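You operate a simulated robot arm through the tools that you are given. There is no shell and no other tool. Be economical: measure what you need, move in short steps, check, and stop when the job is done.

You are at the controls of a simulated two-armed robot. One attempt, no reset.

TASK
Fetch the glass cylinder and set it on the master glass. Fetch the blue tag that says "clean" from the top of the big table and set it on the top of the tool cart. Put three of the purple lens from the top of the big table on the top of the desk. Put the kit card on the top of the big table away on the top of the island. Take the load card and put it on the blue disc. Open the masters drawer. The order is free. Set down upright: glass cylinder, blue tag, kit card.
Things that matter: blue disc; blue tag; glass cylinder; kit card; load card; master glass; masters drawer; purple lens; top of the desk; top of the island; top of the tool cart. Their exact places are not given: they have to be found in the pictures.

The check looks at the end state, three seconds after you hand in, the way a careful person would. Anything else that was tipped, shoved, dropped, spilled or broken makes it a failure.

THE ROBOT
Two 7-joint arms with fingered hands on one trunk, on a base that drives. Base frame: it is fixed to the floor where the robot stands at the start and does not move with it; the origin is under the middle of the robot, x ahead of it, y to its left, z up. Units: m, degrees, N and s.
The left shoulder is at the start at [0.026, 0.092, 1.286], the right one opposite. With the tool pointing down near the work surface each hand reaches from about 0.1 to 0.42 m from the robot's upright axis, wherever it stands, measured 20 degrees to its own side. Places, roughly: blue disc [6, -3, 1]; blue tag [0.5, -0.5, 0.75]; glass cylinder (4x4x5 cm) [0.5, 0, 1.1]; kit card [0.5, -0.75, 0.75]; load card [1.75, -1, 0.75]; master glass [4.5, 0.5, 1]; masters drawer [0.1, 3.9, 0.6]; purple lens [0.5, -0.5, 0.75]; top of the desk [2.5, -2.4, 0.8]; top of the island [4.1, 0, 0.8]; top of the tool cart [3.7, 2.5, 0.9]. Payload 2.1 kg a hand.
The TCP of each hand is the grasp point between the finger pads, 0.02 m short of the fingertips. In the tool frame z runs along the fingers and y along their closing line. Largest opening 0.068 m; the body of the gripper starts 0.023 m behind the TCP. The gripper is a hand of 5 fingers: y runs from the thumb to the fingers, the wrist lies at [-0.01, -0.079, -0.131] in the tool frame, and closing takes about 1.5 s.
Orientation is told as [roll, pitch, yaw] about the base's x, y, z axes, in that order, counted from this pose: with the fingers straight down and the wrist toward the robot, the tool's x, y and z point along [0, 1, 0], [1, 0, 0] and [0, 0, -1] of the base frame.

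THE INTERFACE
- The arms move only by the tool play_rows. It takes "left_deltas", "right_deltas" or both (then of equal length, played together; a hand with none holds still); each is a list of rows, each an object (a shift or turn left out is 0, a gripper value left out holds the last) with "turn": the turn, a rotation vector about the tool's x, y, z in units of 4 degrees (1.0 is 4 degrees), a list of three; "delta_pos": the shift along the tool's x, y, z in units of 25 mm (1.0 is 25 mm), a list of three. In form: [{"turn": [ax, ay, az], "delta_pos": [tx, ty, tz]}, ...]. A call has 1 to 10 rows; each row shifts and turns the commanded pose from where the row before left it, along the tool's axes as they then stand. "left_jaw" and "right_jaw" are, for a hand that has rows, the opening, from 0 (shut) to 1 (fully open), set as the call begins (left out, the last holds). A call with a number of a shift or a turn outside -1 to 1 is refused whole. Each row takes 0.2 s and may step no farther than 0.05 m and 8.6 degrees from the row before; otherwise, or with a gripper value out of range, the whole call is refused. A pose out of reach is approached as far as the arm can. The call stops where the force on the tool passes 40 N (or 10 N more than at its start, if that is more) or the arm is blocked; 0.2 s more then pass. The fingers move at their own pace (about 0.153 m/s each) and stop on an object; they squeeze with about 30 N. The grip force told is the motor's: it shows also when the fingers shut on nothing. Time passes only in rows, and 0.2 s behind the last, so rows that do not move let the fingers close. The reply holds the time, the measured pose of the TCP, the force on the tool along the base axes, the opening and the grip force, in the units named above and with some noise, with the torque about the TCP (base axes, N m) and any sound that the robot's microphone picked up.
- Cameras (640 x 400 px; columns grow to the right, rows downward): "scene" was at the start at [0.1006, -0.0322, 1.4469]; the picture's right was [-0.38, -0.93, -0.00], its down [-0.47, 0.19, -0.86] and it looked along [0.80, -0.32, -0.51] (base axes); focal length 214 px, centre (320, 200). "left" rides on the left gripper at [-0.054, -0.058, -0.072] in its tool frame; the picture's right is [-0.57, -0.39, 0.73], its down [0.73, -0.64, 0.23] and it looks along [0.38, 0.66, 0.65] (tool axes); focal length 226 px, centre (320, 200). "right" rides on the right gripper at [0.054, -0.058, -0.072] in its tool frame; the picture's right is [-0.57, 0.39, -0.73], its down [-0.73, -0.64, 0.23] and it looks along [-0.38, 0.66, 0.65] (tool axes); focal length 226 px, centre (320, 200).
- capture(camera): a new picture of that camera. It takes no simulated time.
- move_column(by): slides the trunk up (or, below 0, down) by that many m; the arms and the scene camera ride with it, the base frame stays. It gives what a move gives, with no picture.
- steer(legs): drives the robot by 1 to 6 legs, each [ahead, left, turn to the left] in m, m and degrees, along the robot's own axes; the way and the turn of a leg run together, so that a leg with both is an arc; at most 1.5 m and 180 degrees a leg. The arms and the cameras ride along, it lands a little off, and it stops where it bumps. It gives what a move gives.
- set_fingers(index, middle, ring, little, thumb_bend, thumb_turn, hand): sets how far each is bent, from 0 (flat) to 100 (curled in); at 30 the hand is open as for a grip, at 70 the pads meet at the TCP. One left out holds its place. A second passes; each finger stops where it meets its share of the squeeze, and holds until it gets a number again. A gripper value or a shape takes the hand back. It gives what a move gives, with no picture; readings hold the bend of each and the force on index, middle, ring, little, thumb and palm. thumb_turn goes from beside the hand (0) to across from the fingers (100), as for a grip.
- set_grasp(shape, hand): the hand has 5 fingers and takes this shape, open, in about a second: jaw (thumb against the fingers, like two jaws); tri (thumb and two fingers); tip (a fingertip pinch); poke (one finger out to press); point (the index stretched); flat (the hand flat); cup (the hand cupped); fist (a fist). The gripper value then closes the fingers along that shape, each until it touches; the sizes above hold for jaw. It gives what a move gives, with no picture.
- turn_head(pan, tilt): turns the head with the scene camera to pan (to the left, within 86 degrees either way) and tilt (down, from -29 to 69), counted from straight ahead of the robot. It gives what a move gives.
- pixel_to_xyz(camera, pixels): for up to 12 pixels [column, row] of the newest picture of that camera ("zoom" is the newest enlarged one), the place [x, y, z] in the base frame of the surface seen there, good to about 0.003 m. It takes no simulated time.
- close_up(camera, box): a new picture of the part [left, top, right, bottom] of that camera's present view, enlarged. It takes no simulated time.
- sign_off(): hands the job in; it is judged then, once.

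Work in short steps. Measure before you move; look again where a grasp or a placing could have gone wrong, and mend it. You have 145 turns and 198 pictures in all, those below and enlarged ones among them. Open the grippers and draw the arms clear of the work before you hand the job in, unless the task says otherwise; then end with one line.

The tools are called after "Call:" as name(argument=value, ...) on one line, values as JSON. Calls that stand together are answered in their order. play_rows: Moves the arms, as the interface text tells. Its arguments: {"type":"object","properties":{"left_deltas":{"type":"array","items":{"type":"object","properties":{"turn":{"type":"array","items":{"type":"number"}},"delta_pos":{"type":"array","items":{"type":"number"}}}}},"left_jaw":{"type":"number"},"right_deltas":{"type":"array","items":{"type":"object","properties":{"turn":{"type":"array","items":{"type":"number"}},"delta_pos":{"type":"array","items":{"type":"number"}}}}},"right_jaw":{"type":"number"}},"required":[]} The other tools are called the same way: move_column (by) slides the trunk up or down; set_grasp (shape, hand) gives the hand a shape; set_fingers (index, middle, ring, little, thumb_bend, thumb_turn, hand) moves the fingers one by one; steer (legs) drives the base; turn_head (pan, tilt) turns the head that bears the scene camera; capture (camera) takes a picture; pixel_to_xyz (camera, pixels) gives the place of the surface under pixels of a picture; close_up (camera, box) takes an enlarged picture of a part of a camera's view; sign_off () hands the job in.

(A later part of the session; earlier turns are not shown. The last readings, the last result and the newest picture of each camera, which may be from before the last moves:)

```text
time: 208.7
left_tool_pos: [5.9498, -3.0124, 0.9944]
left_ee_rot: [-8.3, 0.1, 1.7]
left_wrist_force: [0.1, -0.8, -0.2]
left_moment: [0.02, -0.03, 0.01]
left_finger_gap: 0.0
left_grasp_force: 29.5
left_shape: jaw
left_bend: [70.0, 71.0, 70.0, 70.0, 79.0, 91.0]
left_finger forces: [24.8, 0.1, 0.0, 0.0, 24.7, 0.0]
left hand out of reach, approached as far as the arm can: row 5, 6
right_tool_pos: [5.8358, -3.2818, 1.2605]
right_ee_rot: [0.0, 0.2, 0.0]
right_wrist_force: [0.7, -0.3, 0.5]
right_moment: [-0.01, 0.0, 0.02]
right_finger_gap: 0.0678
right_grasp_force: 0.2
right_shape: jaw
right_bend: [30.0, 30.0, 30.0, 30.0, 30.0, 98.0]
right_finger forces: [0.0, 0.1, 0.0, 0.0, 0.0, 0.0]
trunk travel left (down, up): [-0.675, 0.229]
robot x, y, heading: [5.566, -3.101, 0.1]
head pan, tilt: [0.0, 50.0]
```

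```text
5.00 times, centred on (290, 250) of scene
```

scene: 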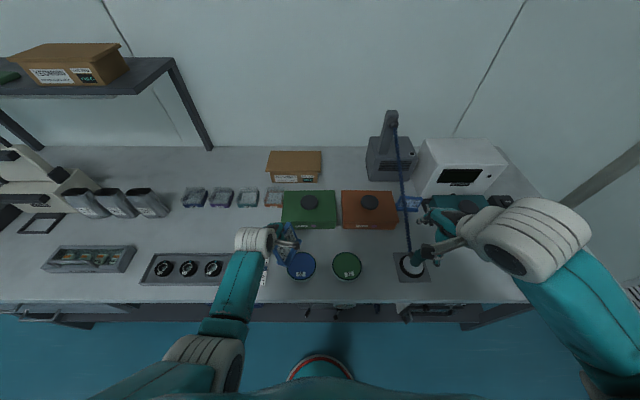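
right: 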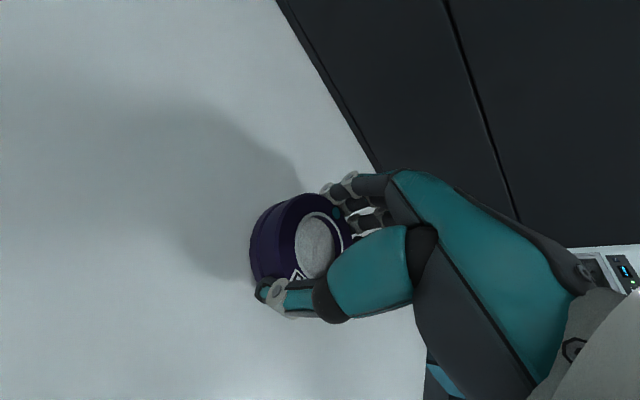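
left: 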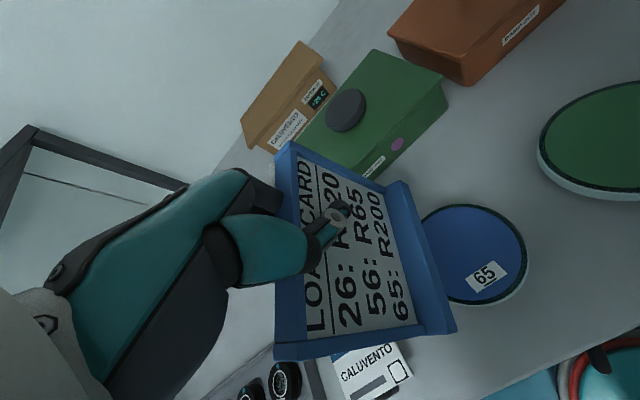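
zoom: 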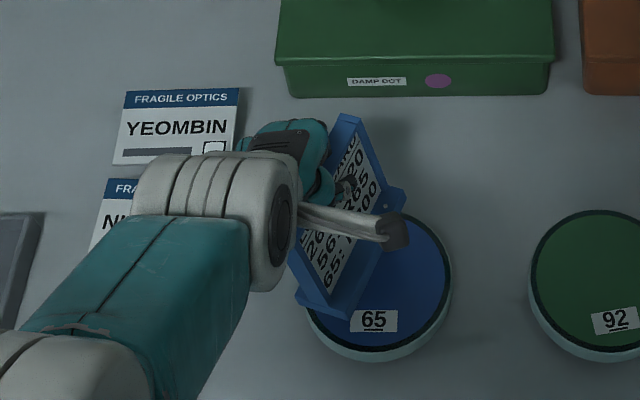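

Arm reach ended at z 0.994; I lower the trunk 0.035 and re-measure.

Call:
move_column(by=-0.035)

Call:
capture(camera="left")

Call:
pixel_to_xyz(camera="left", pixels=[[396, 192], [408, 190], [445, 325], [430, 328], [420, 260], [408, 260], [300, 160]])

```text
time: 209.5
left_tool_pos: [5.9495, -3.0116, 0.9599]
left_ee_rot: [-8.1, 0.0, 1.7]
left_wrist_force: [-0.4, 0.2, 0.2]
left_moment: [0.01, 0.02, 0.02]
left_finger_gap: 0.0001
left_grasp_force: 30.3
left_shape: jaw
left_bend: [70.0, 71.0, 70.0, 70.0, 79.0, 91.0]
left_finger forces: [24.8, 0.0, 0.0, 0.0, 24.7, 0.0]
right_tool_pos: [5.8372, -3.2819, 1.2235]
right_ee_rot: [0.1, 0.1, 0.0]
right_wrist_force: [-0.5, 0.6, -0.5]
right_moment: [-0.02, -0.01, -0.02]
right_finger_gap: 0.0677
right_grasp_force: 0.1
right_shape: jaw
right_bend: [30.0, 30.0, 30.0, 30.0, 30.0, 98.0]
right_finger forces: [0.0, 0.1, 0.0, 0.0, 0.0, 0.0]
trunk travel left (down, up): [-0.64, 0.264]
robot x, y, heading: [5.566, -3.1003, 0.1]
head pan, tilt: [0.0, 50.0]
```

```text
120 pictures are left
```

left: 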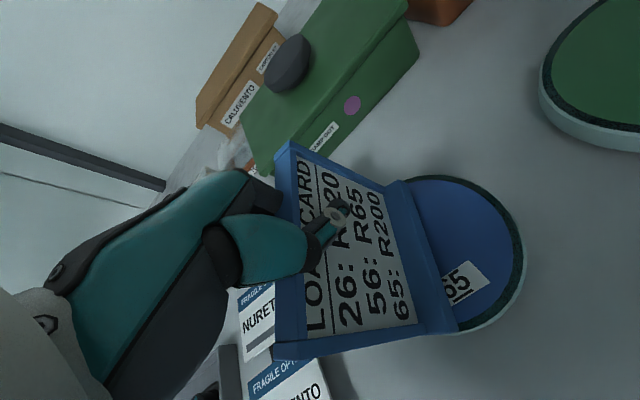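

```text
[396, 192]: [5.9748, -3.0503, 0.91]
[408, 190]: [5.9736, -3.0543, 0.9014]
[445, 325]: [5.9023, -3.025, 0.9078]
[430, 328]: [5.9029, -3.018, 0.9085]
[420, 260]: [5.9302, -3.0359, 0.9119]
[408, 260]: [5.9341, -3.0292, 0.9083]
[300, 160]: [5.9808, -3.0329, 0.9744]
```

Foot bottom is ~1 cm above the disc; shift ~8 mm toward -y and +5 mm in x.

Call:
play_rows(left_deltas=[{"delta_pos": [-0.17, 0.08, -0.02]}, {"delta_pos": [-0.17, 0.08, -0.03]}])

Call:
move_column(by=-0.008)

Call:
capture(camera="left")

Call:
pixel_to_xyz(camera="left", pixels=[[396, 192], [408, 190], [445, 325], [430, 328], [420, 260], [408, 260], [500, 240], [440, 190], [524, 250]])

```text
time: 210.1
left_tool_pos: [5.9532, -3.0202, 0.9624]
left_ee_rot: [-8.1, 0.1, 1.8]
left_wrist_force: [0.0, 0.2, 0.0]
left_moment: [0.0, 0.01, 0.0]
left_finger_gap: 0.0
left_grasp_force: 30.2
left_shape: jaw
left_bend: [70.0, 71.0, 70.0, 70.0, 79.0, 91.0]
left_finger forces: [24.9, 0.0, 0.0, 0.0, 24.8, 0.0]
right_tool_pos: [5.8363, -3.282, 1.2242]
right_ee_rot: [0.1, 0.1, 0.0]
right_wrist_force: [0.4, -0.2, -0.4]
right_moment: [0.02, -0.02, 0.0]
right_finger_gap: 0.0675
right_grasp_force: 0.1
right_shape: jaw
right_bend: [30.0, 30.0, 30.0, 30.0, 30.0, 98.0]
right_finger forces: [0.1, 0.1, 0.0, 0.0, 0.0, 0.1]
trunk travel left (down, up): [-0.64, 0.264]
robot x, y, heading: [5.5691, -3.0981, 0.0]
head pan, tilt: [0.0, 50.0]
```

```text
time: 210.7
left_tool_pos: [5.9542, -3.0207, 0.9539]
left_ee_rot: [-8.3, 0.0, 1.7]
left_wrist_force: [-0.6, 0.3, 9.7]
left_moment: [0.02, -0.03, 0.0]
left_finger_gap: 0.0003
left_grasp_force: 30.1
left_shape: jaw
left_bend: [70.0, 71.0, 70.0, 70.0, 80.0, 91.0]
left_finger forces: [24.6, 0.0, 0.1, 0.1, 26.5, 0.1]
right_tool_pos: [5.8367, -3.2824, 1.2163]
right_ee_rot: [0.1, 0.0, 0.0]
right_wrist_force: [-0.6, 0.5, -0.2]
right_moment: [0.0, 0.02, 0.01]
right_finger_gap: 0.0678
right_grasp_force: 0.0
right_shape: jaw
right_bend: [30.0, 30.0, 30.0, 30.0, 30.0, 98.0]
right_finger forces: [0.0, 0.0, 0.0, 0.1, 0.0, 0.1]
trunk travel left (down, up): [-0.632, 0.272]
robot x, y, heading: [5.5644, -3.097, -0.0]
head pan, tilt: [0.0, 50.0]
```

```text
119 pictures are left
```

left: 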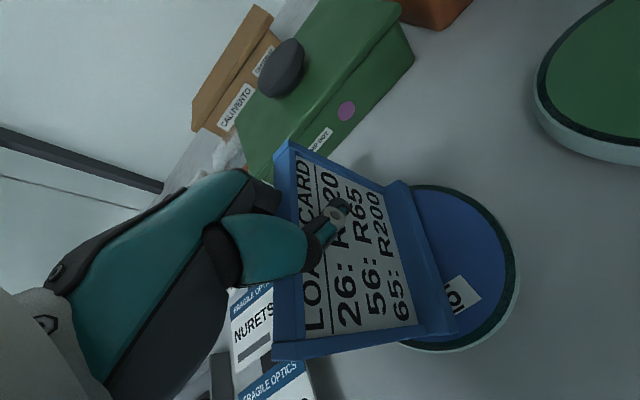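

```text
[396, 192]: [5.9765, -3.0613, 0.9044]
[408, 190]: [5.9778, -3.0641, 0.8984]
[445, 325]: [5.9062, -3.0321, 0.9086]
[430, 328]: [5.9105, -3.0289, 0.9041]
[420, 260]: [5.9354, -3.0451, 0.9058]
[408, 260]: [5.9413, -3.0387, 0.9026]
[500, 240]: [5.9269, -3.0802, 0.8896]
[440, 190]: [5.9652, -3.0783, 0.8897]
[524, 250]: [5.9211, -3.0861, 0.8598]
```

Foot rests on the disc (force 9.7 N). Open slowly and watch.

Call:
play_rows(left_deltas=[{}, {}, {}], left_jaw=0.2)

Call:
capture(camera="left")

```text
time: 211.5
left_tool_pos: [5.9527, -3.0192, 0.9534]
left_ee_rot: [-8.2, 0.1, 1.6]
left_wrist_force: [0.2, 0.1, 0.8]
left_moment: [-0.02, -0.01, -0.01]
left_finger_gap: 0.0136
left_grasp_force: 0.0
left_shape: jaw
left_bend: [73.0, 59.0, 57.0, 54.0, 75.0, 100.0]
left_finger forces: [0.0, 0.0, 0.0, 0.0, 0.0, 0.0]
right_tool_pos: [5.8364, -3.2836, 1.2166]
right_ee_rot: [0.1, 0.2, 0.1]
right_wrist_force: [-0.7, -0.3, 0.8]
right_moment: [0.0, -0.04, -0.01]
right_finger_gap: 0.0678
right_grasp_force: 0.1
right_shape: jaw
right_bend: [30.0, 30.0, 30.0, 30.0, 30.0, 98.0]
right_finger forces: [0.1, 0.0, 0.1, 0.0, 0.0, 0.1]
trunk travel left (down, up): [-0.632, 0.272]
robot x, y, heading: [5.5664, -3.1001, -0.3]
head pan, tilt: [0.0, 50.0]
```

```text
118 pictures are left
```

left: 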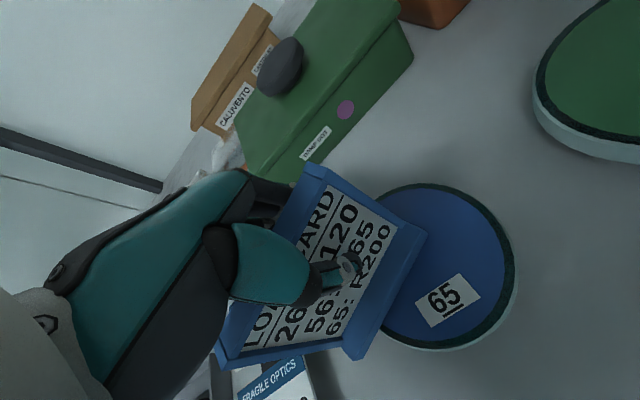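

The card shifted on release. Measure where it is now.

Call:
pixel_to_xyz(camera="left", pixels=[[320, 172], [392, 215], [420, 232], [365, 355], [355, 340], [222, 345], [400, 290], [385, 270], [330, 330], [350, 200]])

Call:
close_up(camera="left", box=[180, 140, 540, 380])

Call:
close_up(camera="scene", box=[230, 210, 350, 290])

```text
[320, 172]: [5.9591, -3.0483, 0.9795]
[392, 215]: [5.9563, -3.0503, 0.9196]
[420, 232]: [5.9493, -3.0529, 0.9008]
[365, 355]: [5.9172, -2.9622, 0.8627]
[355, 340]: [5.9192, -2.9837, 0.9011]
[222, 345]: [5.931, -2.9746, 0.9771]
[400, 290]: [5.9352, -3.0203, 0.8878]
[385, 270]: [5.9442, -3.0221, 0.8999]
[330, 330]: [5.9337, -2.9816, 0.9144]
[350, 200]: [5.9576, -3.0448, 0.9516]
```

```text
1.67 times, centred on (360, 260) of left
```

zoom: 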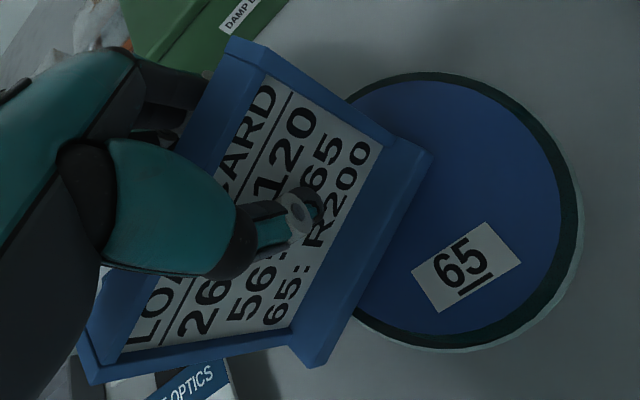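

```text
5.00 times, centred on (290, 250) of scene
```

zoom: 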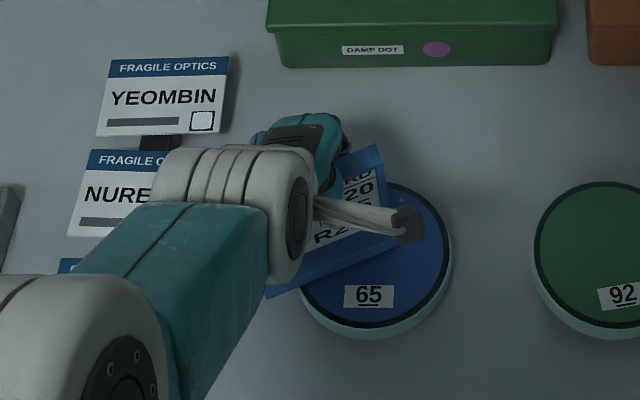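

The card now stands on its foot on the disc, foot centre ≈(5.935,-3.015), overhanging the +y edge slightly. Open fully and lift away, then look.

Call:
play_rows(left_deltas=[{}, {}, {}, {}], left_jaw=1)

Call:
capture(camera="left")

```text
time: 212.5
left_tool_pos: [5.9527, -3.0199, 0.9539]
left_ee_rot: [-8.3, 0.1, 1.6]
left_wrist_force: [-0.9, 0.1, -0.4]
left_moment: [0.05, -0.02, 0.02]
left_finger_gap: 0.068
left_grasp_force: 0.0
left_shape: jaw
left_bend: [30.0, 30.0, 30.0, 30.0, 30.0, 98.0]
left_finger forces: [0.0, 0.1, 0.0, 0.0, 0.0, 0.0]
right_tool_pos: [5.8368, -3.2816, 1.2175]
right_ee_rot: [0.1, 0.0, 0.0]
right_wrist_force: [-0.3, 0.4, -0.1]
right_moment: [-0.01, 0.02, -0.01]
right_finger_gap: 0.0677
right_grasp_force: 0.0
right_shape: jaw
right_bend: [30.0, 30.0, 30.0, 30.0, 30.0, 98.0]
right_finger forces: [0.1, 0.0, 0.0, 0.1, 0.0, 0.0]
trunk travel left (down, up): [-0.632, 0.272]
robot x, y, heading: [5.5685, -3.0978, -0.0]
head pan, tilt: [0.0, 50.0]
```

```text
115 pictures are left
```

left: 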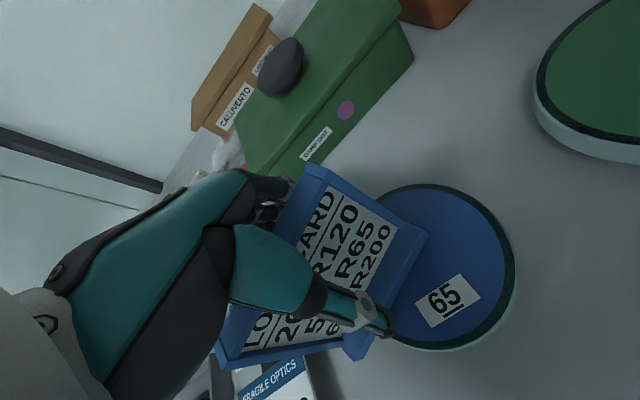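

Card is free and standing. Lift the hand clear.

Call:
play_rows(left_deltas=[{"delta_pos": [0, 0, -0.5]}, {"delta_pos": [0, 0, -1]}, {"delta_pos": [0, 0, -1]}, {"delta_pos": [0, 0, -1]}, {"delta_pos": [0, 0, -1]}, {"delta_pos": [0, 0, -1]}])

Call:
close_up(camera="left", box=[280, 140, 600, 400])

Call:
pixel_to_xyz(camera="zoom", pixels=[[100, 100], [200, 200], [300, 200], [100, 200], [200, 100], [300, 100]])

Call:
close_up(camera="scene", box=[230, 200, 370, 290])

```text
time: 213.9
left_tool_pos: [6.0217, -3.0077, 1.0355]
left_ee_rot: [-8.3, 0.1, 1.7]
left_wrist_force: [0.2, 0.5, -0.2]
left_moment: [0.0, -0.02, -0.01]
left_finger_gap: 0.0678
left_grasp_force: 0.0
left_shape: jaw
left_bend: [30.0, 30.0, 30.0, 30.0, 30.0, 98.0]
left_finger forces: [0.1, 0.0, 0.0, 0.1, 0.0, 0.0]
left hand out of reach, approached as far as the arm can: row 1, 2, 3, 4, 5, 6
right_tool_pos: [5.8359, -3.2825, 1.2158]
right_ee_rot: [0.1, 0.1, 0.0]
right_wrist_force: [1.2, 0.5, 0.4]
right_moment: [-0.05, 0.04, -0.01]
right_finger_gap: 0.0679
right_grasp_force: 0.1
right_shape: jaw
right_bend: [30.0, 30.0, 30.0, 30.0, 30.0, 98.0]
right_finger forces: [0.0, 0.1, 0.0, 0.0, 0.0, 0.1]
trunk travel left (down, up): [-0.632, 0.272]
robot x, y, heading: [5.5679, -3.0982, 0.1]
head pan, tilt: [0.0, 50.0]
```

```text
1.54 times, centred on (440, 270) of left
```

zoom: 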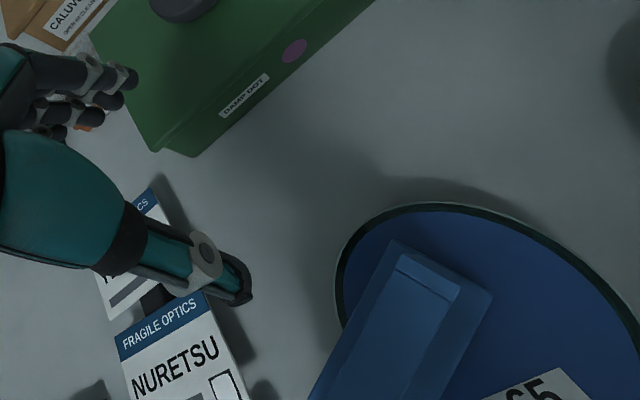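

```text
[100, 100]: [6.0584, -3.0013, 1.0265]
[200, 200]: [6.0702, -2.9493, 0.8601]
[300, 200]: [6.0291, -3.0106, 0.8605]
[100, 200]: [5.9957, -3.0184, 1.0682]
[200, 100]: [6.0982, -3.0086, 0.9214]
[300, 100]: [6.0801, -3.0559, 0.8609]
```

```text
4.44 times, centred on (300, 245) of scene
```

zoom: 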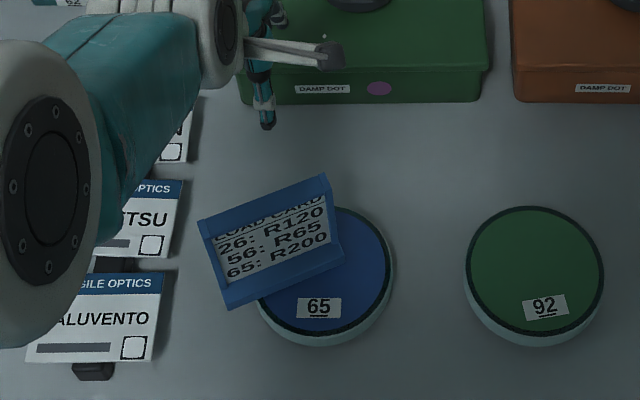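

The card stands upright on the disc with its centre over it. I leave it; raise the trunk and back away.

Call:
move_column(by=0.27)

Call:
steer(legs=[[-0.25, 0, 0]])

Call:
close_up(camera="scene", box=[240, 160, 400, 260])

```text
time: 216.6
left_tool_pos: [6.0202, -3.009, 1.3059]
left_ee_rot: [-8.2, 0.0, 1.7]
left_wrist_force: [0.7, -0.1, -0.1]
left_moment: [0.02, -0.04, -0.01]
left_finger_gap: 0.0679
left_grasp_force: 0.1
left_shape: jaw
left_bend: [30.0, 30.0, 30.0, 30.0, 30.0, 98.0]
left_finger forces: [0.1, 0.0, 0.1, 0.1, 0.0, 0.0]
right_tool_pos: [5.8362, -3.2827, 1.4866]
right_ee_rot: [0.1, 0.2, 0.0]
right_wrist_force: [-0.2, 1.1, 0.7]
right_moment: [-0.01, 0.03, -0.02]
right_finger_gap: 0.0678
right_grasp_force: 0.0
right_shape: jaw
right_bend: [30.0, 30.0, 30.0, 30.0, 30.0, 98.0]
right_finger forces: [0.0, 0.0, 0.1, 0.0, 0.0, 0.0]
trunk travel left (down, up): [-0.902, 0.002]
robot x, y, heading: [5.5643, -3.0999, -0.2]
head pan, tilt: [0.0, 50.0]
```

```text
time: 218.5
left_tool_pos: [5.7681, -3.0078, 1.3053]
left_ee_rot: [-8.2, 0.1, 1.8]
left_wrist_force: [0.9, 0.0, 0.0]
left_moment: [0.02, 0.01, -0.01]
left_finger_gap: 0.0679
left_grasp_force: 0.2
left_shape: jaw
left_bend: [30.0, 30.0, 30.0, 30.0, 30.0, 98.0]
left_finger forces: [0.0, 0.0, 0.0, 0.0, 0.1, 0.0]
right_tool_pos: [5.5841, -3.2834, 1.4859]
right_ee_rot: [0.0, 0.2, 0.2]
right_wrist_force: [0.3, 0.7, 0.4]
right_moment: [0.01, 0.04, 0.02]
right_finger_gap: 0.0676
right_grasp_force: 0.0
right_shape: jaw
right_bend: [30.0, 30.0, 30.0, 30.0, 30.0, 98.0]
right_finger forces: [0.0, 0.1, 0.0, 0.0, 0.0, 0.0]
trunk travel left (down, up): [-0.902, 0.002]
robot x, y, heading: [5.3176, -3.0997, 0.4]
head pan, tilt: [0.0, 50.0]
```

```text
4.00 times, centred on (320, 210) of scene
```

zoom: 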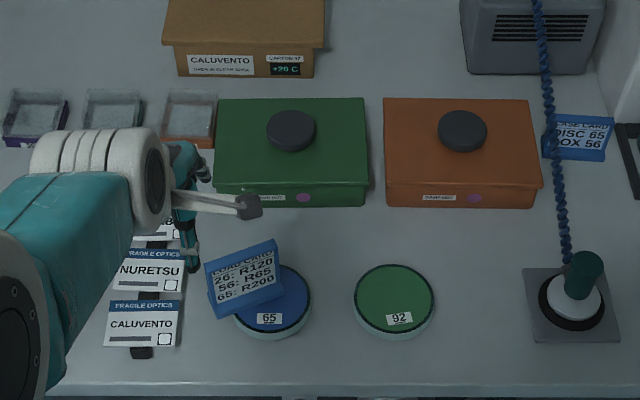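

Card in place on disc. Drive the known way back: corridor y≈-1.55, past the desk, toward the big table's front.

Call:
steer(legs=[[0, 1.5, 0], [-1.0, 0, 0], [-0.85, 0, 0], [0, -1.5, 0], [-1.5, 0, 0], [-1.4, 0, 0]])

Call:
turn_head(pan=60, tilt=40)

Call:
capture(camera="scene")

```text
time: 255.5
left_tool_pos: [0.9651, -2.9794, 1.3054]
left_ee_rot: [-8.2, 0.2, 1.5]
left_wrist_force: [0.3, 0.5, 0.1]
left_moment: [-0.02, -0.01, 0.01]
left_finger_gap: 0.0682
left_grasp_force: 0.2
left_shape: jaw
left_bend: [30.0, 30.0, 30.0, 30.0, 30.0, 98.0]
left_finger forces: [0.0, 0.0, 0.0, 0.0, 0.0, 0.0]
right_tool_pos: [0.7815, -3.2551, 1.4864]
right_ee_rot: [0.1, 0.0, 0.0]
right_wrist_force: [-0.3, -0.6, 0.3]
right_moment: [0.01, 0.05, 0.0]
right_finger_gap: 0.0679
right_grasp_force: 0.0
right_shape: jaw
right_bend: [30.0, 30.0, 30.0, 30.0, 30.0, 98.0]
right_finger forces: [0.0, 0.1, 0.0, 0.0, 0.0, 0.0]
trunk travel left (down, up): [-0.902, 0.002]
robot x, y, heading: [0.5106, -3.0695, -0.2]
head pan, tilt: [0.0, 50.0]
```

```text
time: 256.8
left_tool_pos: [0.9649, -2.9815, 1.305]
left_ee_rot: [-8.2, 0.1, 1.6]
left_wrist_force: [-0.6, -0.2, -0.5]
left_moment: [0.01, -0.01, -0.03]
left_finger_gap: 0.0679
left_grasp_force: 0.0
left_shape: jaw
left_bend: [30.0, 30.0, 30.0, 30.0, 30.0, 98.0]
left_finger forces: [0.1, 0.0, 0.0, 0.1, 0.1, 0.1]
right_tool_pos: [0.7819, -3.2558, 1.4859]
right_ee_rot: [0.0, 0.1, -0.1]
right_wrist_force: [-0.2, -0.2, 0.7]
right_moment: [-0.01, -0.01, 0.0]
right_finger_gap: 0.068
right_grasp_force: 0.1
right_shape: jaw
right_bend: [30.0, 30.0, 30.0, 30.0, 30.0, 98.0]
right_finger forces: [0.1, 0.0, 0.0, 0.0, 0.1, 0.0]
trunk travel left (down, up): [-0.902, 0.002]
robot x, y, heading: [0.5084, -3.0754, -0.1]
head pan, tilt: [60.0, 40.0]
```

```text
111 pictures are left
```

scene: 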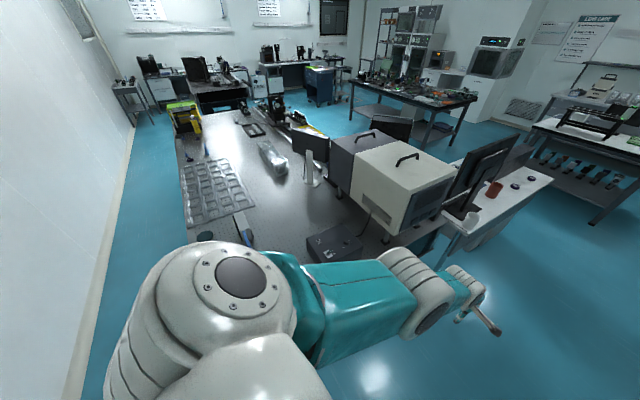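

Next: back to x≈-0.1, strafe left to y≈-0.52; then straighten the left hand.

Call:
steer(legs=[[-0.62, 0, 0], [0, 1.3, 0], [0, 1.25, 0]])

Call:
play_rows(left_deltas=[{"turn": [0, 0.68, 0], "delta_pos": [0, -0.8, -0.3]}, {"turn": [0, 0.68, 0], "delta_pos": [0, -0.8, -0.3]}, {"turn": [0, 0.68, 0], "delta_pos": [0, -0.8, 0]}, {"delta_pos": [0, -0.8, 0]}])

Call:
turn_head(pan=0, tilt=55)

Call:
capture(camera="scene")

```text
time: 272.3
left_tool_pos: [0.3184, -0.4223, 1.305]
left_ee_rot: [-8.2, 0.1, 3.1]
left_wrist_force: [0.2, 1.0, -0.3]
left_moment: [-0.03, -0.02, 0.01]
left_finger_gap: 0.0681
left_grasp_force: 0.1
left_shape: jaw
left_bend: [30.0, 30.0, 30.0, 30.0, 30.0, 98.0]
left_finger forces: [0.0, 0.0, 0.0, 0.0, 0.0, 0.0]
right_tool_pos: [0.1418, -0.7004, 1.4843]
right_ee_rot: [0.1, 0.2, 1.3]
right_wrist_force: [0.3, -0.7, 0.3]
right_moment: [0.01, 0.01, 0.02]
right_finger_gap: 0.0678
right_grasp_force: 0.0
right_shape: jaw
right_bend: [30.0, 30.0, 30.0, 30.0, 30.0, 98.0]
right_finger forces: [0.1, 0.1, 0.0, 0.0, 0.0, 0.0]
trunk travel left (down, up): [-0.902, 0.002]
robot x, y, heading: [-0.1359, -0.5237, 1.5]
head pan, tilt: [60.0, 40.0]
```

```text
time: 273.3
left_tool_pos: [0.2956, -0.4312, 1.2818]
left_ee_rot: [0.0, 0.1, 3.1]
left_wrist_force: [0.7, -0.4, 0.0]
left_moment: [0.03, 0.01, 0.02]
left_finger_gap: 0.0679
left_grasp_force: 0.0
left_shape: jaw
left_bend: [30.0, 30.0, 30.0, 30.0, 30.0, 98.0]
left_finger forces: [0.1, 0.1, 0.0, 0.0, 0.0, 0.0]
left hand out of reach, approached as far as the arm can: row 1, 2, 3, 4
right_tool_pos: [0.1423, -0.7011, 1.4874]
right_ee_rot: [0.1, 0.0, 1.4]
right_wrist_force: [0.2, -0.5, -1.5]
right_moment: [0.04, 0.02, 0.0]
right_finger_gap: 0.0677
right_grasp_force: 0.0
right_shape: jaw
right_bend: [30.0, 30.0, 30.0, 30.0, 30.0, 98.0]
right_finger forces: [0.0, 0.0, 0.0, 0.0, 0.1, 0.0]
trunk travel left (down, up): [-0.902, 0.002]
robot x, y, heading: [-0.1342, -0.5251, 1.3]
head pan, tilt: [60.0, 40.0]
```

```text
time: 274.6
left_tool_pos: [0.296, -0.4308, 1.2819]
left_ee_rot: [0.1, 0.0, 3.1]
left_wrist_force: [-0.1, -0.4, -0.8]
left_moment: [-0.01, -0.01, 0.0]
left_finger_gap: 0.0677
left_grasp_force: 0.0
left_shape: jaw
left_bend: [30.0, 30.0, 30.0, 30.0, 30.0, 98.0]
left_finger forces: [0.0, 0.0, 0.0, 0.1, 0.0, 0.0]
right_tool_pos: [0.1414, -0.7014, 1.4863]
right_ee_rot: [0.1, 0.1, 1.4]
right_wrist_force: [0.2, 0.5, 0.8]
right_moment: [-0.01, 0.01, -0.01]
right_finger_gap: 0.0678
right_grasp_force: 0.1
right_shape: jaw
right_bend: [30.0, 30.0, 30.0, 30.0, 30.0, 98.0]
right_finger forces: [0.1, 0.0, 0.1, 0.1, 0.1, 0.0]
trunk travel left (down, up): [-0.902, 0.002]
robot x, y, heading: [-0.1335, -0.5235, 1.6]
head pan, tilt: [0.0, 55.0]
```

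```text
110 pictures are left
```

scene: 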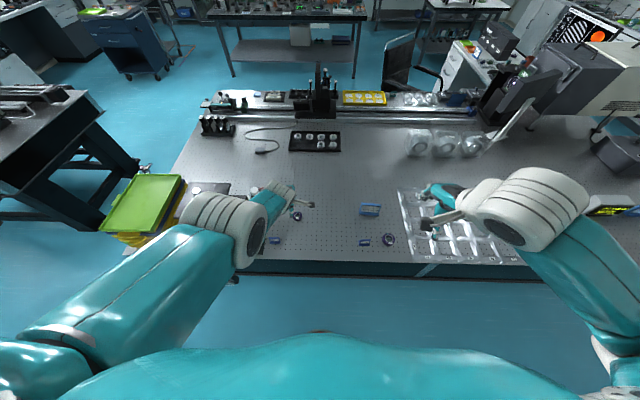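

Move in to x≈0.14 and lower the trunk 0.3.

Call:
steer(legs=[[0.27, 0.02, -1.5]])

Call:
move_column(by=-0.32)

Call:
capture(camera="scene")

Call:
capture(camera="left")

```text
time: 276.5
left_tool_pos: [0.573, -0.418, 1.2799]
left_ee_rot: [0.0, 0.2, 1.9]
left_wrist_force: [-0.1, 0.0, -0.7]
left_moment: [0.01, -0.01, 0.05]
left_finger_gap: 0.0678
left_grasp_force: 0.0
left_shape: jaw
left_bend: [30.0, 30.0, 30.0, 30.0, 30.0, 98.0]
left_finger forces: [0.1, 0.1, 0.1, 0.0, 0.0, 0.1]
right_tool_pos: [0.4117, -0.6823, 1.4859]
right_ee_rot: [0.1, 0.2, 0.0]
right_wrist_force: [-0.1, -0.9, 0.5]
right_moment: [0.02, 0.04, 0.02]
right_finger_gap: 0.0677
right_grasp_force: 0.0
right_shape: jaw
right_bend: [30.0, 30.0, 30.0, 30.0, 30.0, 98.0]
right_finger forces: [0.0, 0.0, 0.0, 0.0, 0.1, 0.0]
trunk travel left (down, up): [-0.902, 0.002]
robot x, y, heading: [0.138, -0.5016, 0.2]
head pan, tilt: [0.0, 55.0]
```

```text
time: 279.7
left_tool_pos: [0.5713, -0.4176, 0.9569]
left_ee_rot: [0.0, 0.8, 1.8]
left_wrist_force: [0.6, -0.6, 0.8]
left_moment: [-0.03, -0.02, 0.0]
left_finger_gap: 0.0679
left_grasp_force: 0.1
left_shape: jaw
left_bend: [30.0, 30.0, 30.0, 30.0, 30.0, 98.0]
left_finger forces: [0.0, 0.1, 0.0, 0.1, 0.0, 0.1]
right_tool_pos: [0.4123, -0.6839, 1.1658]
right_ee_rot: [0.1, 0.1, 0.3]
right_wrist_force: [-0.8, 0.0, -0.8]
right_moment: [0.02, -0.02, -0.02]
right_finger_gap: 0.0676
right_grasp_force: 0.1
right_shape: jaw
right_bend: [30.0, 30.0, 30.0, 30.0, 30.0, 98.0]
right_finger forces: [0.1, 0.1, 0.1, 0.0, 0.0, 0.0]
trunk travel left (down, up): [-0.582, 0.322]
robot x, y, heading: [0.1414, -0.498, 0.3]
head pan, tilt: [0.0, 55.0]
```

```text
109 pictures are left
```

scene: 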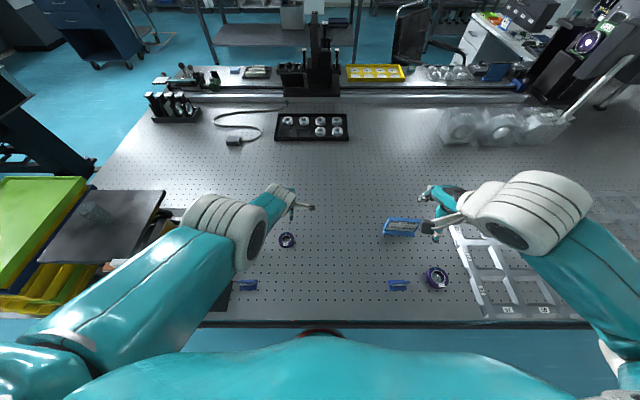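

```text
108 pictures are left
```

left: 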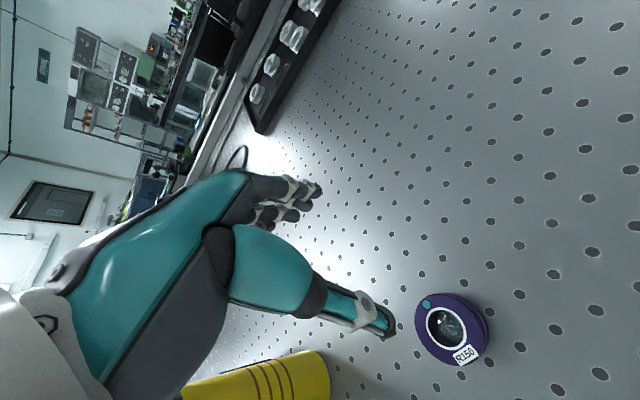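

Measure R150 with the left camera, and check the left forearm's height by the stage.

Call:
pixel_to_xyz(camera="left", pixels=[[450, 297], [486, 325], [418, 325], [465, 360], [442, 345], [447, 328]])

Call:
pixel_to_xyz(camera="scene", pixels=[[120, 285], [60, 320], [200, 240], [30, 360], [115, 264], [287, 235], [287, 247], [279, 240], [296, 240]])

```text
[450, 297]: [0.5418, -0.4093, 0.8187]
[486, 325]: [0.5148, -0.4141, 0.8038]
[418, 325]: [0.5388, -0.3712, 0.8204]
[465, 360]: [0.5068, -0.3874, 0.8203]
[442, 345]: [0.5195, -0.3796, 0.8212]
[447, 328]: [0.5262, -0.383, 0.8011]
```

```text
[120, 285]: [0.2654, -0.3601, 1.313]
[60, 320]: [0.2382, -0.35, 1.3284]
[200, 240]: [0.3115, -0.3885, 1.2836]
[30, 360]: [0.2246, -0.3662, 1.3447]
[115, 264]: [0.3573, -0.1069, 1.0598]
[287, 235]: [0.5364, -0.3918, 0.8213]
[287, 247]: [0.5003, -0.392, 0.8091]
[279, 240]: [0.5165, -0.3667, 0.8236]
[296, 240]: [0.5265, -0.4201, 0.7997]
```

R150 centre ≈(0.522,-0.391). Move the left hand above it.

Call:
play_rows(left_deltas=[{"delta_pos": [0.28, -0.48, 0.5]}, {"delta_pos": [0.28, -0.48, 0.5]}, {"delta_pos": [0.28, -0.48, 0.5]}, {"delta_pos": [0.28, -0.48, 0.5]}])

Call:
capture(camera="left")

Call:
pixel_to_xyz(camera="left", pixels=[[400, 230], [420, 250], [380, 270], [430, 280]])

```text
time: 280.7
left_tool_pos: [0.5257, -0.3913, 0.9026]
left_ee_rot: [-0.1, 0.8, 1.8]
left_wrist_force: [0.3, 0.2, -0.1]
left_moment: [0.01, -0.04, 0.03]
left_finger_gap: 0.0678
left_grasp_force: 0.0
left_shape: jaw
left_bend: [30.0, 30.0, 30.0, 30.0, 30.0, 98.0]
left_finger forces: [0.0, 0.0, 0.1, 0.0, 0.1, 0.0]
left hand out of reach, approached as far as the arm can: row 1
right_tool_pos: [0.4118, -0.6842, 1.1656]
right_ee_rot: [0.1, 0.2, 0.2]
right_wrist_force: [0.1, 0.7, -0.4]
right_moment: [0.01, 0.01, -0.03]
right_finger_gap: 0.0675
right_grasp_force: 0.0
right_shape: jaw
right_bend: [30.0, 30.0, 30.0, 30.0, 30.0, 98.0]
right_finger forces: [0.1, 0.0, 0.0, 0.0, 0.0, 0.0]
trunk travel left (down, up): [-0.582, 0.322]
robot x, y, heading: [0.1389, -0.5031, 0.2]
head pan, tilt: [0.0, 55.0]
```

```text
107 pictures are left
```

left: 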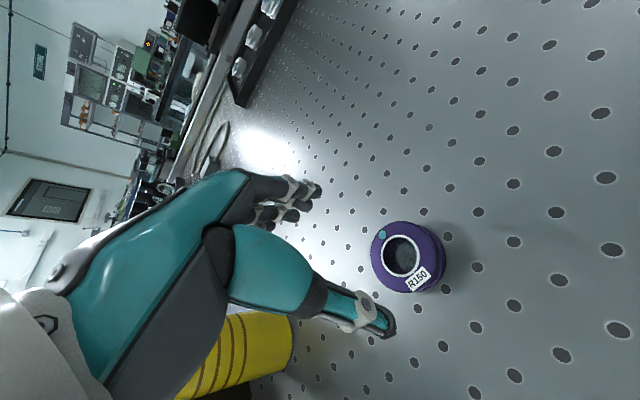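

```text
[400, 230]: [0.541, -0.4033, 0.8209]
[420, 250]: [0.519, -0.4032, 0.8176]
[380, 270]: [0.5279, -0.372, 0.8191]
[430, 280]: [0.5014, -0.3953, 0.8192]
```

Aligned like the earlier grasp. Lower the trunk 0.055, then arm to z≈0.826, and close.

Call:
move_column(by=-0.055)

Call:
play_rows(left_deltas=[{"delta_pos": [0, -0.1, 0.5]}, {"delta_pos": [0, 0, 0.35]}])

Call:
capture(camera="left")

```text
time: 281.6
left_tool_pos: [0.5232, -0.3921, 0.8424]
left_ee_rot: [-0.1, 1.3, 1.8]
left_wrist_force: [0.4, 0.0, -0.8]
left_moment: [-0.01, 0.01, -0.02]
left_finger_gap: 0.0682
left_grasp_force: 0.1
left_shape: jaw
left_bend: [30.0, 30.0, 30.0, 30.0, 30.0, 98.0]
left_finger forces: [0.0, 0.0, 0.1, 0.0, 0.1, 0.1]
right_tool_pos: [0.4128, -0.6829, 1.1114]
right_ee_rot: [0.3, 0.4, 0.2]
right_wrist_force: [-0.4, 0.8, 0.2]
right_moment: [-0.02, -0.01, -0.04]
right_finger_gap: 0.0678
right_grasp_force: 0.0
right_shape: jaw
right_bend: [30.0, 30.0, 30.0, 30.0, 30.0, 98.0]
right_finger forces: [0.0, 0.1, 0.0, 0.0, 0.0, 0.0]
trunk travel left (down, up): [-0.527, 0.377]
robot x, y, heading: [0.1409, -0.5041, 0.2]
head pan, tilt: [0.0, 55.0]
```

```text
time: 282.2
left_tool_pos: [0.5134, -0.3902, 0.831]
left_ee_rot: [0.0, 1.2, 1.8]
left_wrist_force: [-0.3, -0.2, 0.4]
left_moment: [-0.01, -0.04, -0.04]
left_finger_gap: 0.0684
left_grasp_force: 0.1
left_shape: jaw
left_bend: [30.0, 30.0, 30.0, 30.0, 30.0, 98.0]
left_finger forces: [0.5, 0.0, 0.2, 0.0, 0.0, 0.0]
left hand out of reach, approached as far as the arm can: row 1, 2
right_tool_pos: [0.4134, -0.6835, 1.11]
right_ee_rot: [0.3, 0.4, 0.2]
right_wrist_force: [0.4, 0.1, 0.4]
right_moment: [-0.01, 0.0, 0.01]
right_finger_gap: 0.0677
right_grasp_force: 0.0
right_shape: jaw
right_bend: [30.0, 30.0, 30.0, 30.0, 30.0, 98.0]
right_finger forces: [0.0, 0.1, 0.0, 0.0, 0.0, 0.0]
trunk travel left (down, up): [-0.527, 0.377]
robot x, y, heading: [0.1389, -0.5029, 0.1]
head pan, tilt: [0.0, 55.0]
```

```text
106 pictures are left
```

left: 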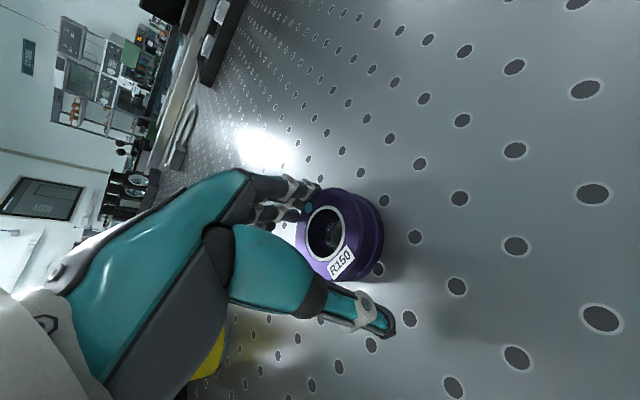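

Nearly there; lower the trunk 5 mm more and close.

Call:
move_column(by=-0.006)

Call:
play_rows(left_deltas=[{}, {}, {}, {}, {}, {}, {}, {}, {}], left_jaw=0)

Call:
move_column(by=0.08)

Call:
capture(camera="left")

```text
time: 282.8
left_tool_pos: [0.5136, -0.3899, 0.8256]
left_ee_rot: [-0.2, 1.2, 1.8]
left_wrist_force: [0.2, 0.3, 0.4]
left_moment: [0.01, 0.03, -0.02]
left_finger_gap: 0.0683
left_grasp_force: 0.1
left_shape: jaw
left_bend: [30.0, 30.0, 30.0, 30.0, 30.0, 98.0]
left_finger forces: [0.0, 0.0, 0.0, 0.0, 0.1, 0.0]
right_tool_pos: [0.4126, -0.6838, 1.1031]
right_ee_rot: [0.2, 0.4, 0.2]
right_wrist_force: [0.6, -0.5, 0.7]
right_moment: [0.04, 0.0, 0.0]
right_finger_gap: 0.0676
right_grasp_force: 0.1
right_shape: jaw
right_bend: [30.0, 30.0, 30.0, 30.0, 30.0, 98.0]
right_finger forces: [0.0, 0.0, 0.0, 0.0, 0.0, 0.0]
trunk travel left (down, up): [-0.521, 0.383]
robot x, y, heading: [0.1401, -0.5001, 0.1]
head pan, tilt: [0.0, 55.0]
```

```text
time: 284.8
left_tool_pos: [0.5133, -0.3907, 0.8246]
left_ee_rot: [0.0, 1.3, 1.8]
left_wrist_force: [0.5, -0.3, 0.1]
left_moment: [0.0, -0.02, 0.01]
left_finger_gap: 0.042
left_grasp_force: 30.1
left_shape: jaw
left_bend: [74.0, 40.0, 42.0, 43.0, 64.0, 98.0]
left_finger forces: [14.5, 8.1, 3.5, 0.0, 25.9, 0.0]
right_tool_pos: [0.4137, -0.685, 1.1037]
right_ee_rot: [0.2, 0.5, 0.2]
right_wrist_force: [-0.2, -0.5, -0.6]
right_moment: [-0.02, 0.02, 0.06]
right_finger_gap: 0.0679
right_grasp_force: 0.0
right_shape: jaw
right_bend: [30.0, 30.0, 30.0, 30.0, 30.0, 98.0]
right_finger forces: [0.1, 0.0, 0.0, 0.0, 0.0, 0.1]
trunk travel left (down, up): [-0.521, 0.383]
robot x, y, heading: [0.1422, -0.4987, -0.1]
head pan, tilt: [0.0, 55.0]
```

```text
time: 286.0
left_tool_pos: [0.5132, -0.391, 0.9082]
left_ee_rot: [-0.1, 1.1, 1.6]
left_wrist_force: [-0.3, -0.4, -0.7]
left_moment: [0.0, 0.0, -0.02]
left_finger_gap: 0.0419
left_grasp_force: 29.4
left_shape: jaw
left_bend: [74.0, 40.0, 42.0, 43.0, 64.0, 98.0]
left_finger forces: [14.5, 7.8, 3.6, 0.0, 25.9, 0.0]
right_tool_pos: [0.4139, -0.6843, 1.1836]
right_ee_rot: [0.1, 0.5, 0.1]
right_wrist_force: [-0.3, 0.1, 0.7]
right_moment: [0.0, 0.0, 0.0]
right_finger_gap: 0.0677
right_grasp_force: 0.0
right_shape: jaw
right_bend: [30.0, 30.0, 30.0, 30.0, 30.0, 98.0]
right_finger forces: [0.1, 0.0, 0.0, 0.0, 0.0, 0.0]
trunk travel left (down, up): [-0.601, 0.303]
robot x, y, heading: [0.1383, -0.5012, 0.3]
head pan, tilt: [0.0, 55.0]
```

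```text
105 pictures are left
```

left: 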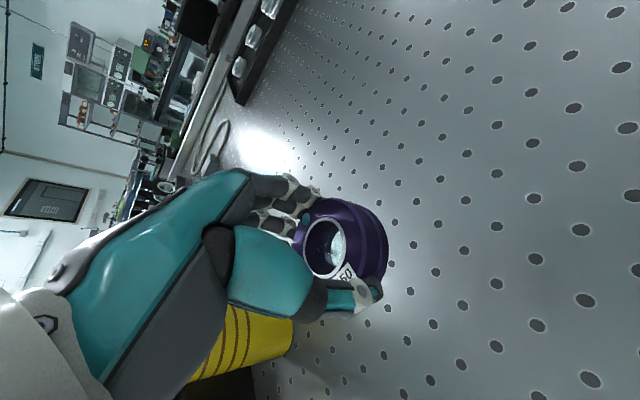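

R150 is held. Now strafe right to y≈-0.66 so the right hand reaches the kit card, and measure the card.

Call:
steer(legs=[[0.01, -0.16, 0]])

Call:
capture(camera="scene")

Call:
capture(camera="right")

```text
time: 287.6
left_tool_pos: [0.52, -0.5513, 0.9081]
left_ee_rot: [-0.2, 1.1, 2.0]
left_wrist_force: [-0.2, 0.8, -1.5]
left_moment: [-0.04, 0.0, -0.01]
left_finger_gap: 0.0419
left_grasp_force: 30.1
left_shape: jaw
left_bend: [74.0, 40.0, 43.0, 43.0, 64.0, 98.0]
left_finger forces: [14.6, 7.9, 3.5, 0.0, 25.8, 0.0]
right_tool_pos: [0.4225, -0.8442, 1.1852]
right_ee_rot: [0.1, 0.6, 0.5]
right_wrist_force: [-0.1, 0.2, -0.7]
right_moment: [0.03, 0.03, 0.02]
right_finger_gap: 0.0677
right_grasp_force: 0.0
right_shape: jaw
right_bend: [30.0, 30.0, 30.0, 30.0, 30.0, 98.0]
right_finger forces: [0.0, 0.0, 0.0, 0.1, 0.1, 0.0]
trunk travel left (down, up): [-0.601, 0.303]
robot x, y, heading: [0.1474, -0.6635, 0.5]
head pan, tilt: [0.0, 55.0]
stopped in leg 1: the robot was blocked; the commanded pose is now the measured one
```

```text
104 pictures are left
```

scene: 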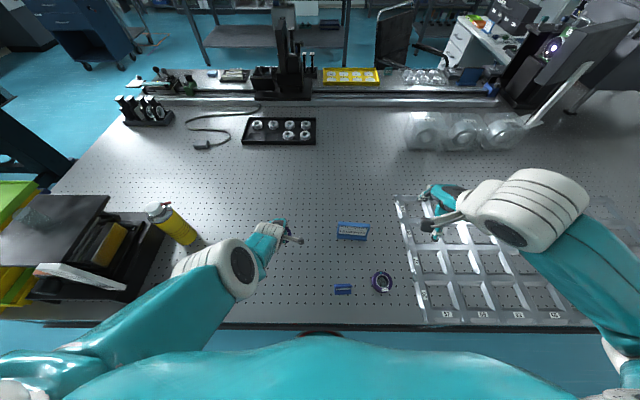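

```text
103 pictures are left
```

right: 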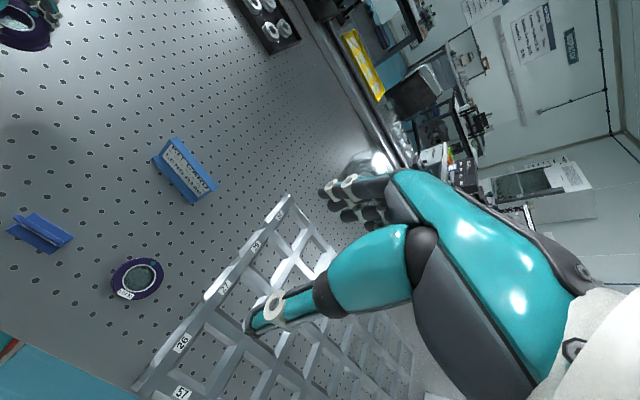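

Measure kit card corners (scene zoom).

Call:
close_up(camera="scene", box=[320, 205, 400, 255])

Call:
pixel_to_xyz(camera="zoom", pixels=[[150, 145], [390, 155], [270, 150], [270, 240], [140, 255], [370, 270], [270, 270], [265, 200]])

Call:
pixel_to_xyz(camera="right", pixels=[[153, 158], [190, 202], [170, 178], [175, 140], [213, 183], [195, 165], [185, 172]])

```text
8.00 times, centred on (360, 230) of scene
```

zoom: 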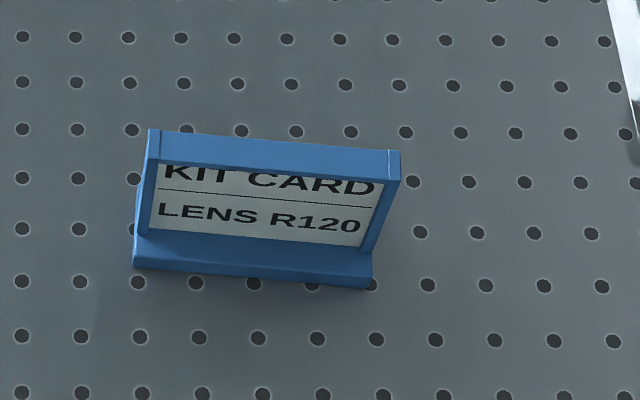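

```text
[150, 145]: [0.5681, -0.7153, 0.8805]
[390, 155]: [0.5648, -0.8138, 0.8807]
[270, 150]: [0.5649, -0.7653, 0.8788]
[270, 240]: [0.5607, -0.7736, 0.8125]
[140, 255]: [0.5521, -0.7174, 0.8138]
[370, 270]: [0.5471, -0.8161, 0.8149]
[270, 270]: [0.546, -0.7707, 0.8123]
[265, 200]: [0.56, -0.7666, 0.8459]
```

```text
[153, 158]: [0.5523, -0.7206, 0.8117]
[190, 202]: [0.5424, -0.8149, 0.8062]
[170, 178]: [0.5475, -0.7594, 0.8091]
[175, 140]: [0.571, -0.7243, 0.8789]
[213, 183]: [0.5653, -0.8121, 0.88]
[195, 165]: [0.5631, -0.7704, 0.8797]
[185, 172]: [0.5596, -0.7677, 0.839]
```

Kit card: y −0.815…−0.715, panel x≈0.565, top z 0.885. Reach needs a lower trunk; I first raise the left hand with the lens while moving the right hand above the card.

Call:
play_rows(left_deltas=[{"delta_pos": [0, -0.2, -1]}, {"delta_pos": [0, -0.2, -1]}, {"delta_pos": [0, -0.2, -1]}, {"delta_pos": [0, -0.2, -1]}, {"delta_pos": [0, -0.2, -1]}, {"delta_pos": [0, -0.2, -1]}, {"delta_pos": [0, 0, -1]}, {"delta_pos": [0, 0, -1]}], right_deltas=[{"delta_pos": [0.39, 0.72, 0.675]}, {"delta_pos": [0.39, 0.72, 0.675]}, {"delta_pos": [0.39, 0.72, 0.675]}, {"delta_pos": [0.39, 0.72, 0.675]}, {"delta_pos": [0.39, 0.72, 0.675]}, {"delta_pos": [0.39, 0.72, 0.675]}, {"delta_pos": [0.39, 0.72, 0.675]}, {"delta_pos": [0.39, 0.72, 0.675]}])

Call:
move_column(by=-0.1)

Call:
capture(camera="right")

Call:
capture(camera="scene")

```text
time: 289.4
left_tool_pos: [0.6044, -0.5642, 1.0134]
left_ee_rot: [-0.2, 1.0, 2.2]
left_wrist_force: [0.0, 0.1, -0.1]
left_moment: [-0.02, 0.01, 0.0]
left_finger_gap: 0.0418
left_grasp_force: 29.9
left_shape: jaw
left_bend: [74.0, 40.0, 43.0, 43.0, 64.0, 98.0]
left_finger forces: [14.5, 8.1, 3.8, 0.0, 25.9, 0.0]
left hand out of reach, approached as far as the arm can: row 1, 2, 3, 4, 5, 6, 7, 8
right_tool_pos: [0.5658, -0.7639, 1.0472]
right_ee_rot: [0.1, 0.4, 0.6]
right_wrist_force: [0.3, 0.5, -0.3]
right_moment: [-0.03, 0.01, 0.01]
right_finger_gap: 0.0675
right_grasp_force: 0.1
right_shape: jaw
right_bend: [30.0, 30.0, 30.0, 30.0, 30.0, 98.0]
right_finger forces: [0.0, 0.0, 0.0, 0.0, 0.1, 0.0]
trunk travel left (down, up): [-0.601, 0.303]
robot x, y, heading: [0.1509, -0.6642, 0.8]
head pan, tilt: [0.0, 55.0]
```

```text
time: 290.7
left_tool_pos: [0.6026, -0.5651, 0.9041]
left_ee_rot: [-0.2, 2.1, 2.1]
left_wrist_force: [0.2, 0.9, -1.1]
left_moment: [0.03, 0.02, 0.02]
left_finger_gap: 0.0417
left_grasp_force: 30.0
left_shape: jaw
left_bend: [74.0, 40.0, 43.0, 43.0, 64.0, 98.0]
left_finger forces: [14.6, 8.1, 3.9, 0.0, 25.9, 0.1]
right_tool_pos: [0.5632, -0.7644, 0.9473]
right_ee_rot: [0.2, 0.5, 0.6]
right_wrist_force: [-0.2, -0.2, -0.7]
right_moment: [0.02, 0.0, -0.03]
right_finger_gap: 0.0677
right_grasp_force: 0.1
right_shape: jaw
right_bend: [30.0, 30.0, 30.0, 30.0, 30.0, 98.0]
right_finger forces: [0.0, 0.1, 0.0, 0.0, 0.0, 0.0]
trunk travel left (down, up): [-0.501, 0.403]
robot x, y, heading: [0.1422, -0.6645, 0.4]
head pan, tilt: [0.0, 55.0]
```

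```text
101 pictures are left
```

right: 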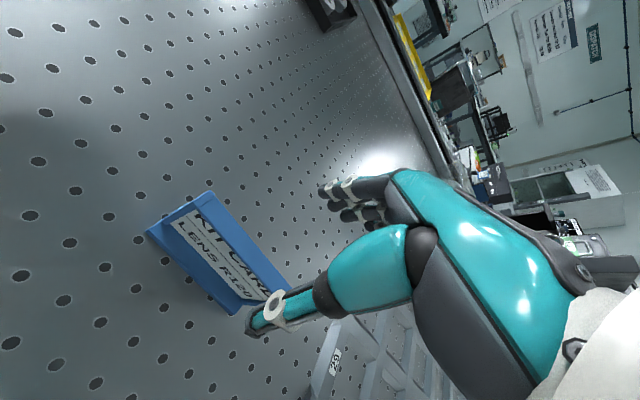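

```text
100 pictures are left
```

scene: 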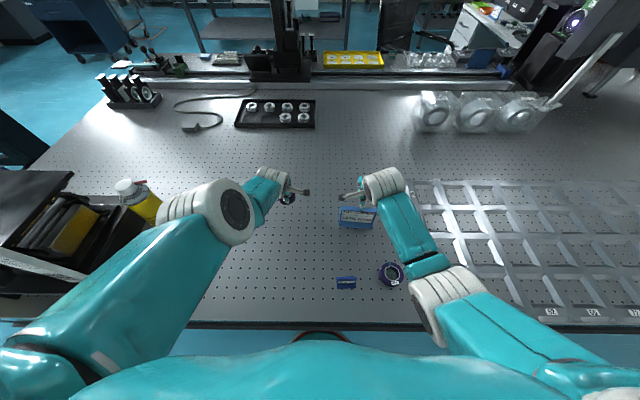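

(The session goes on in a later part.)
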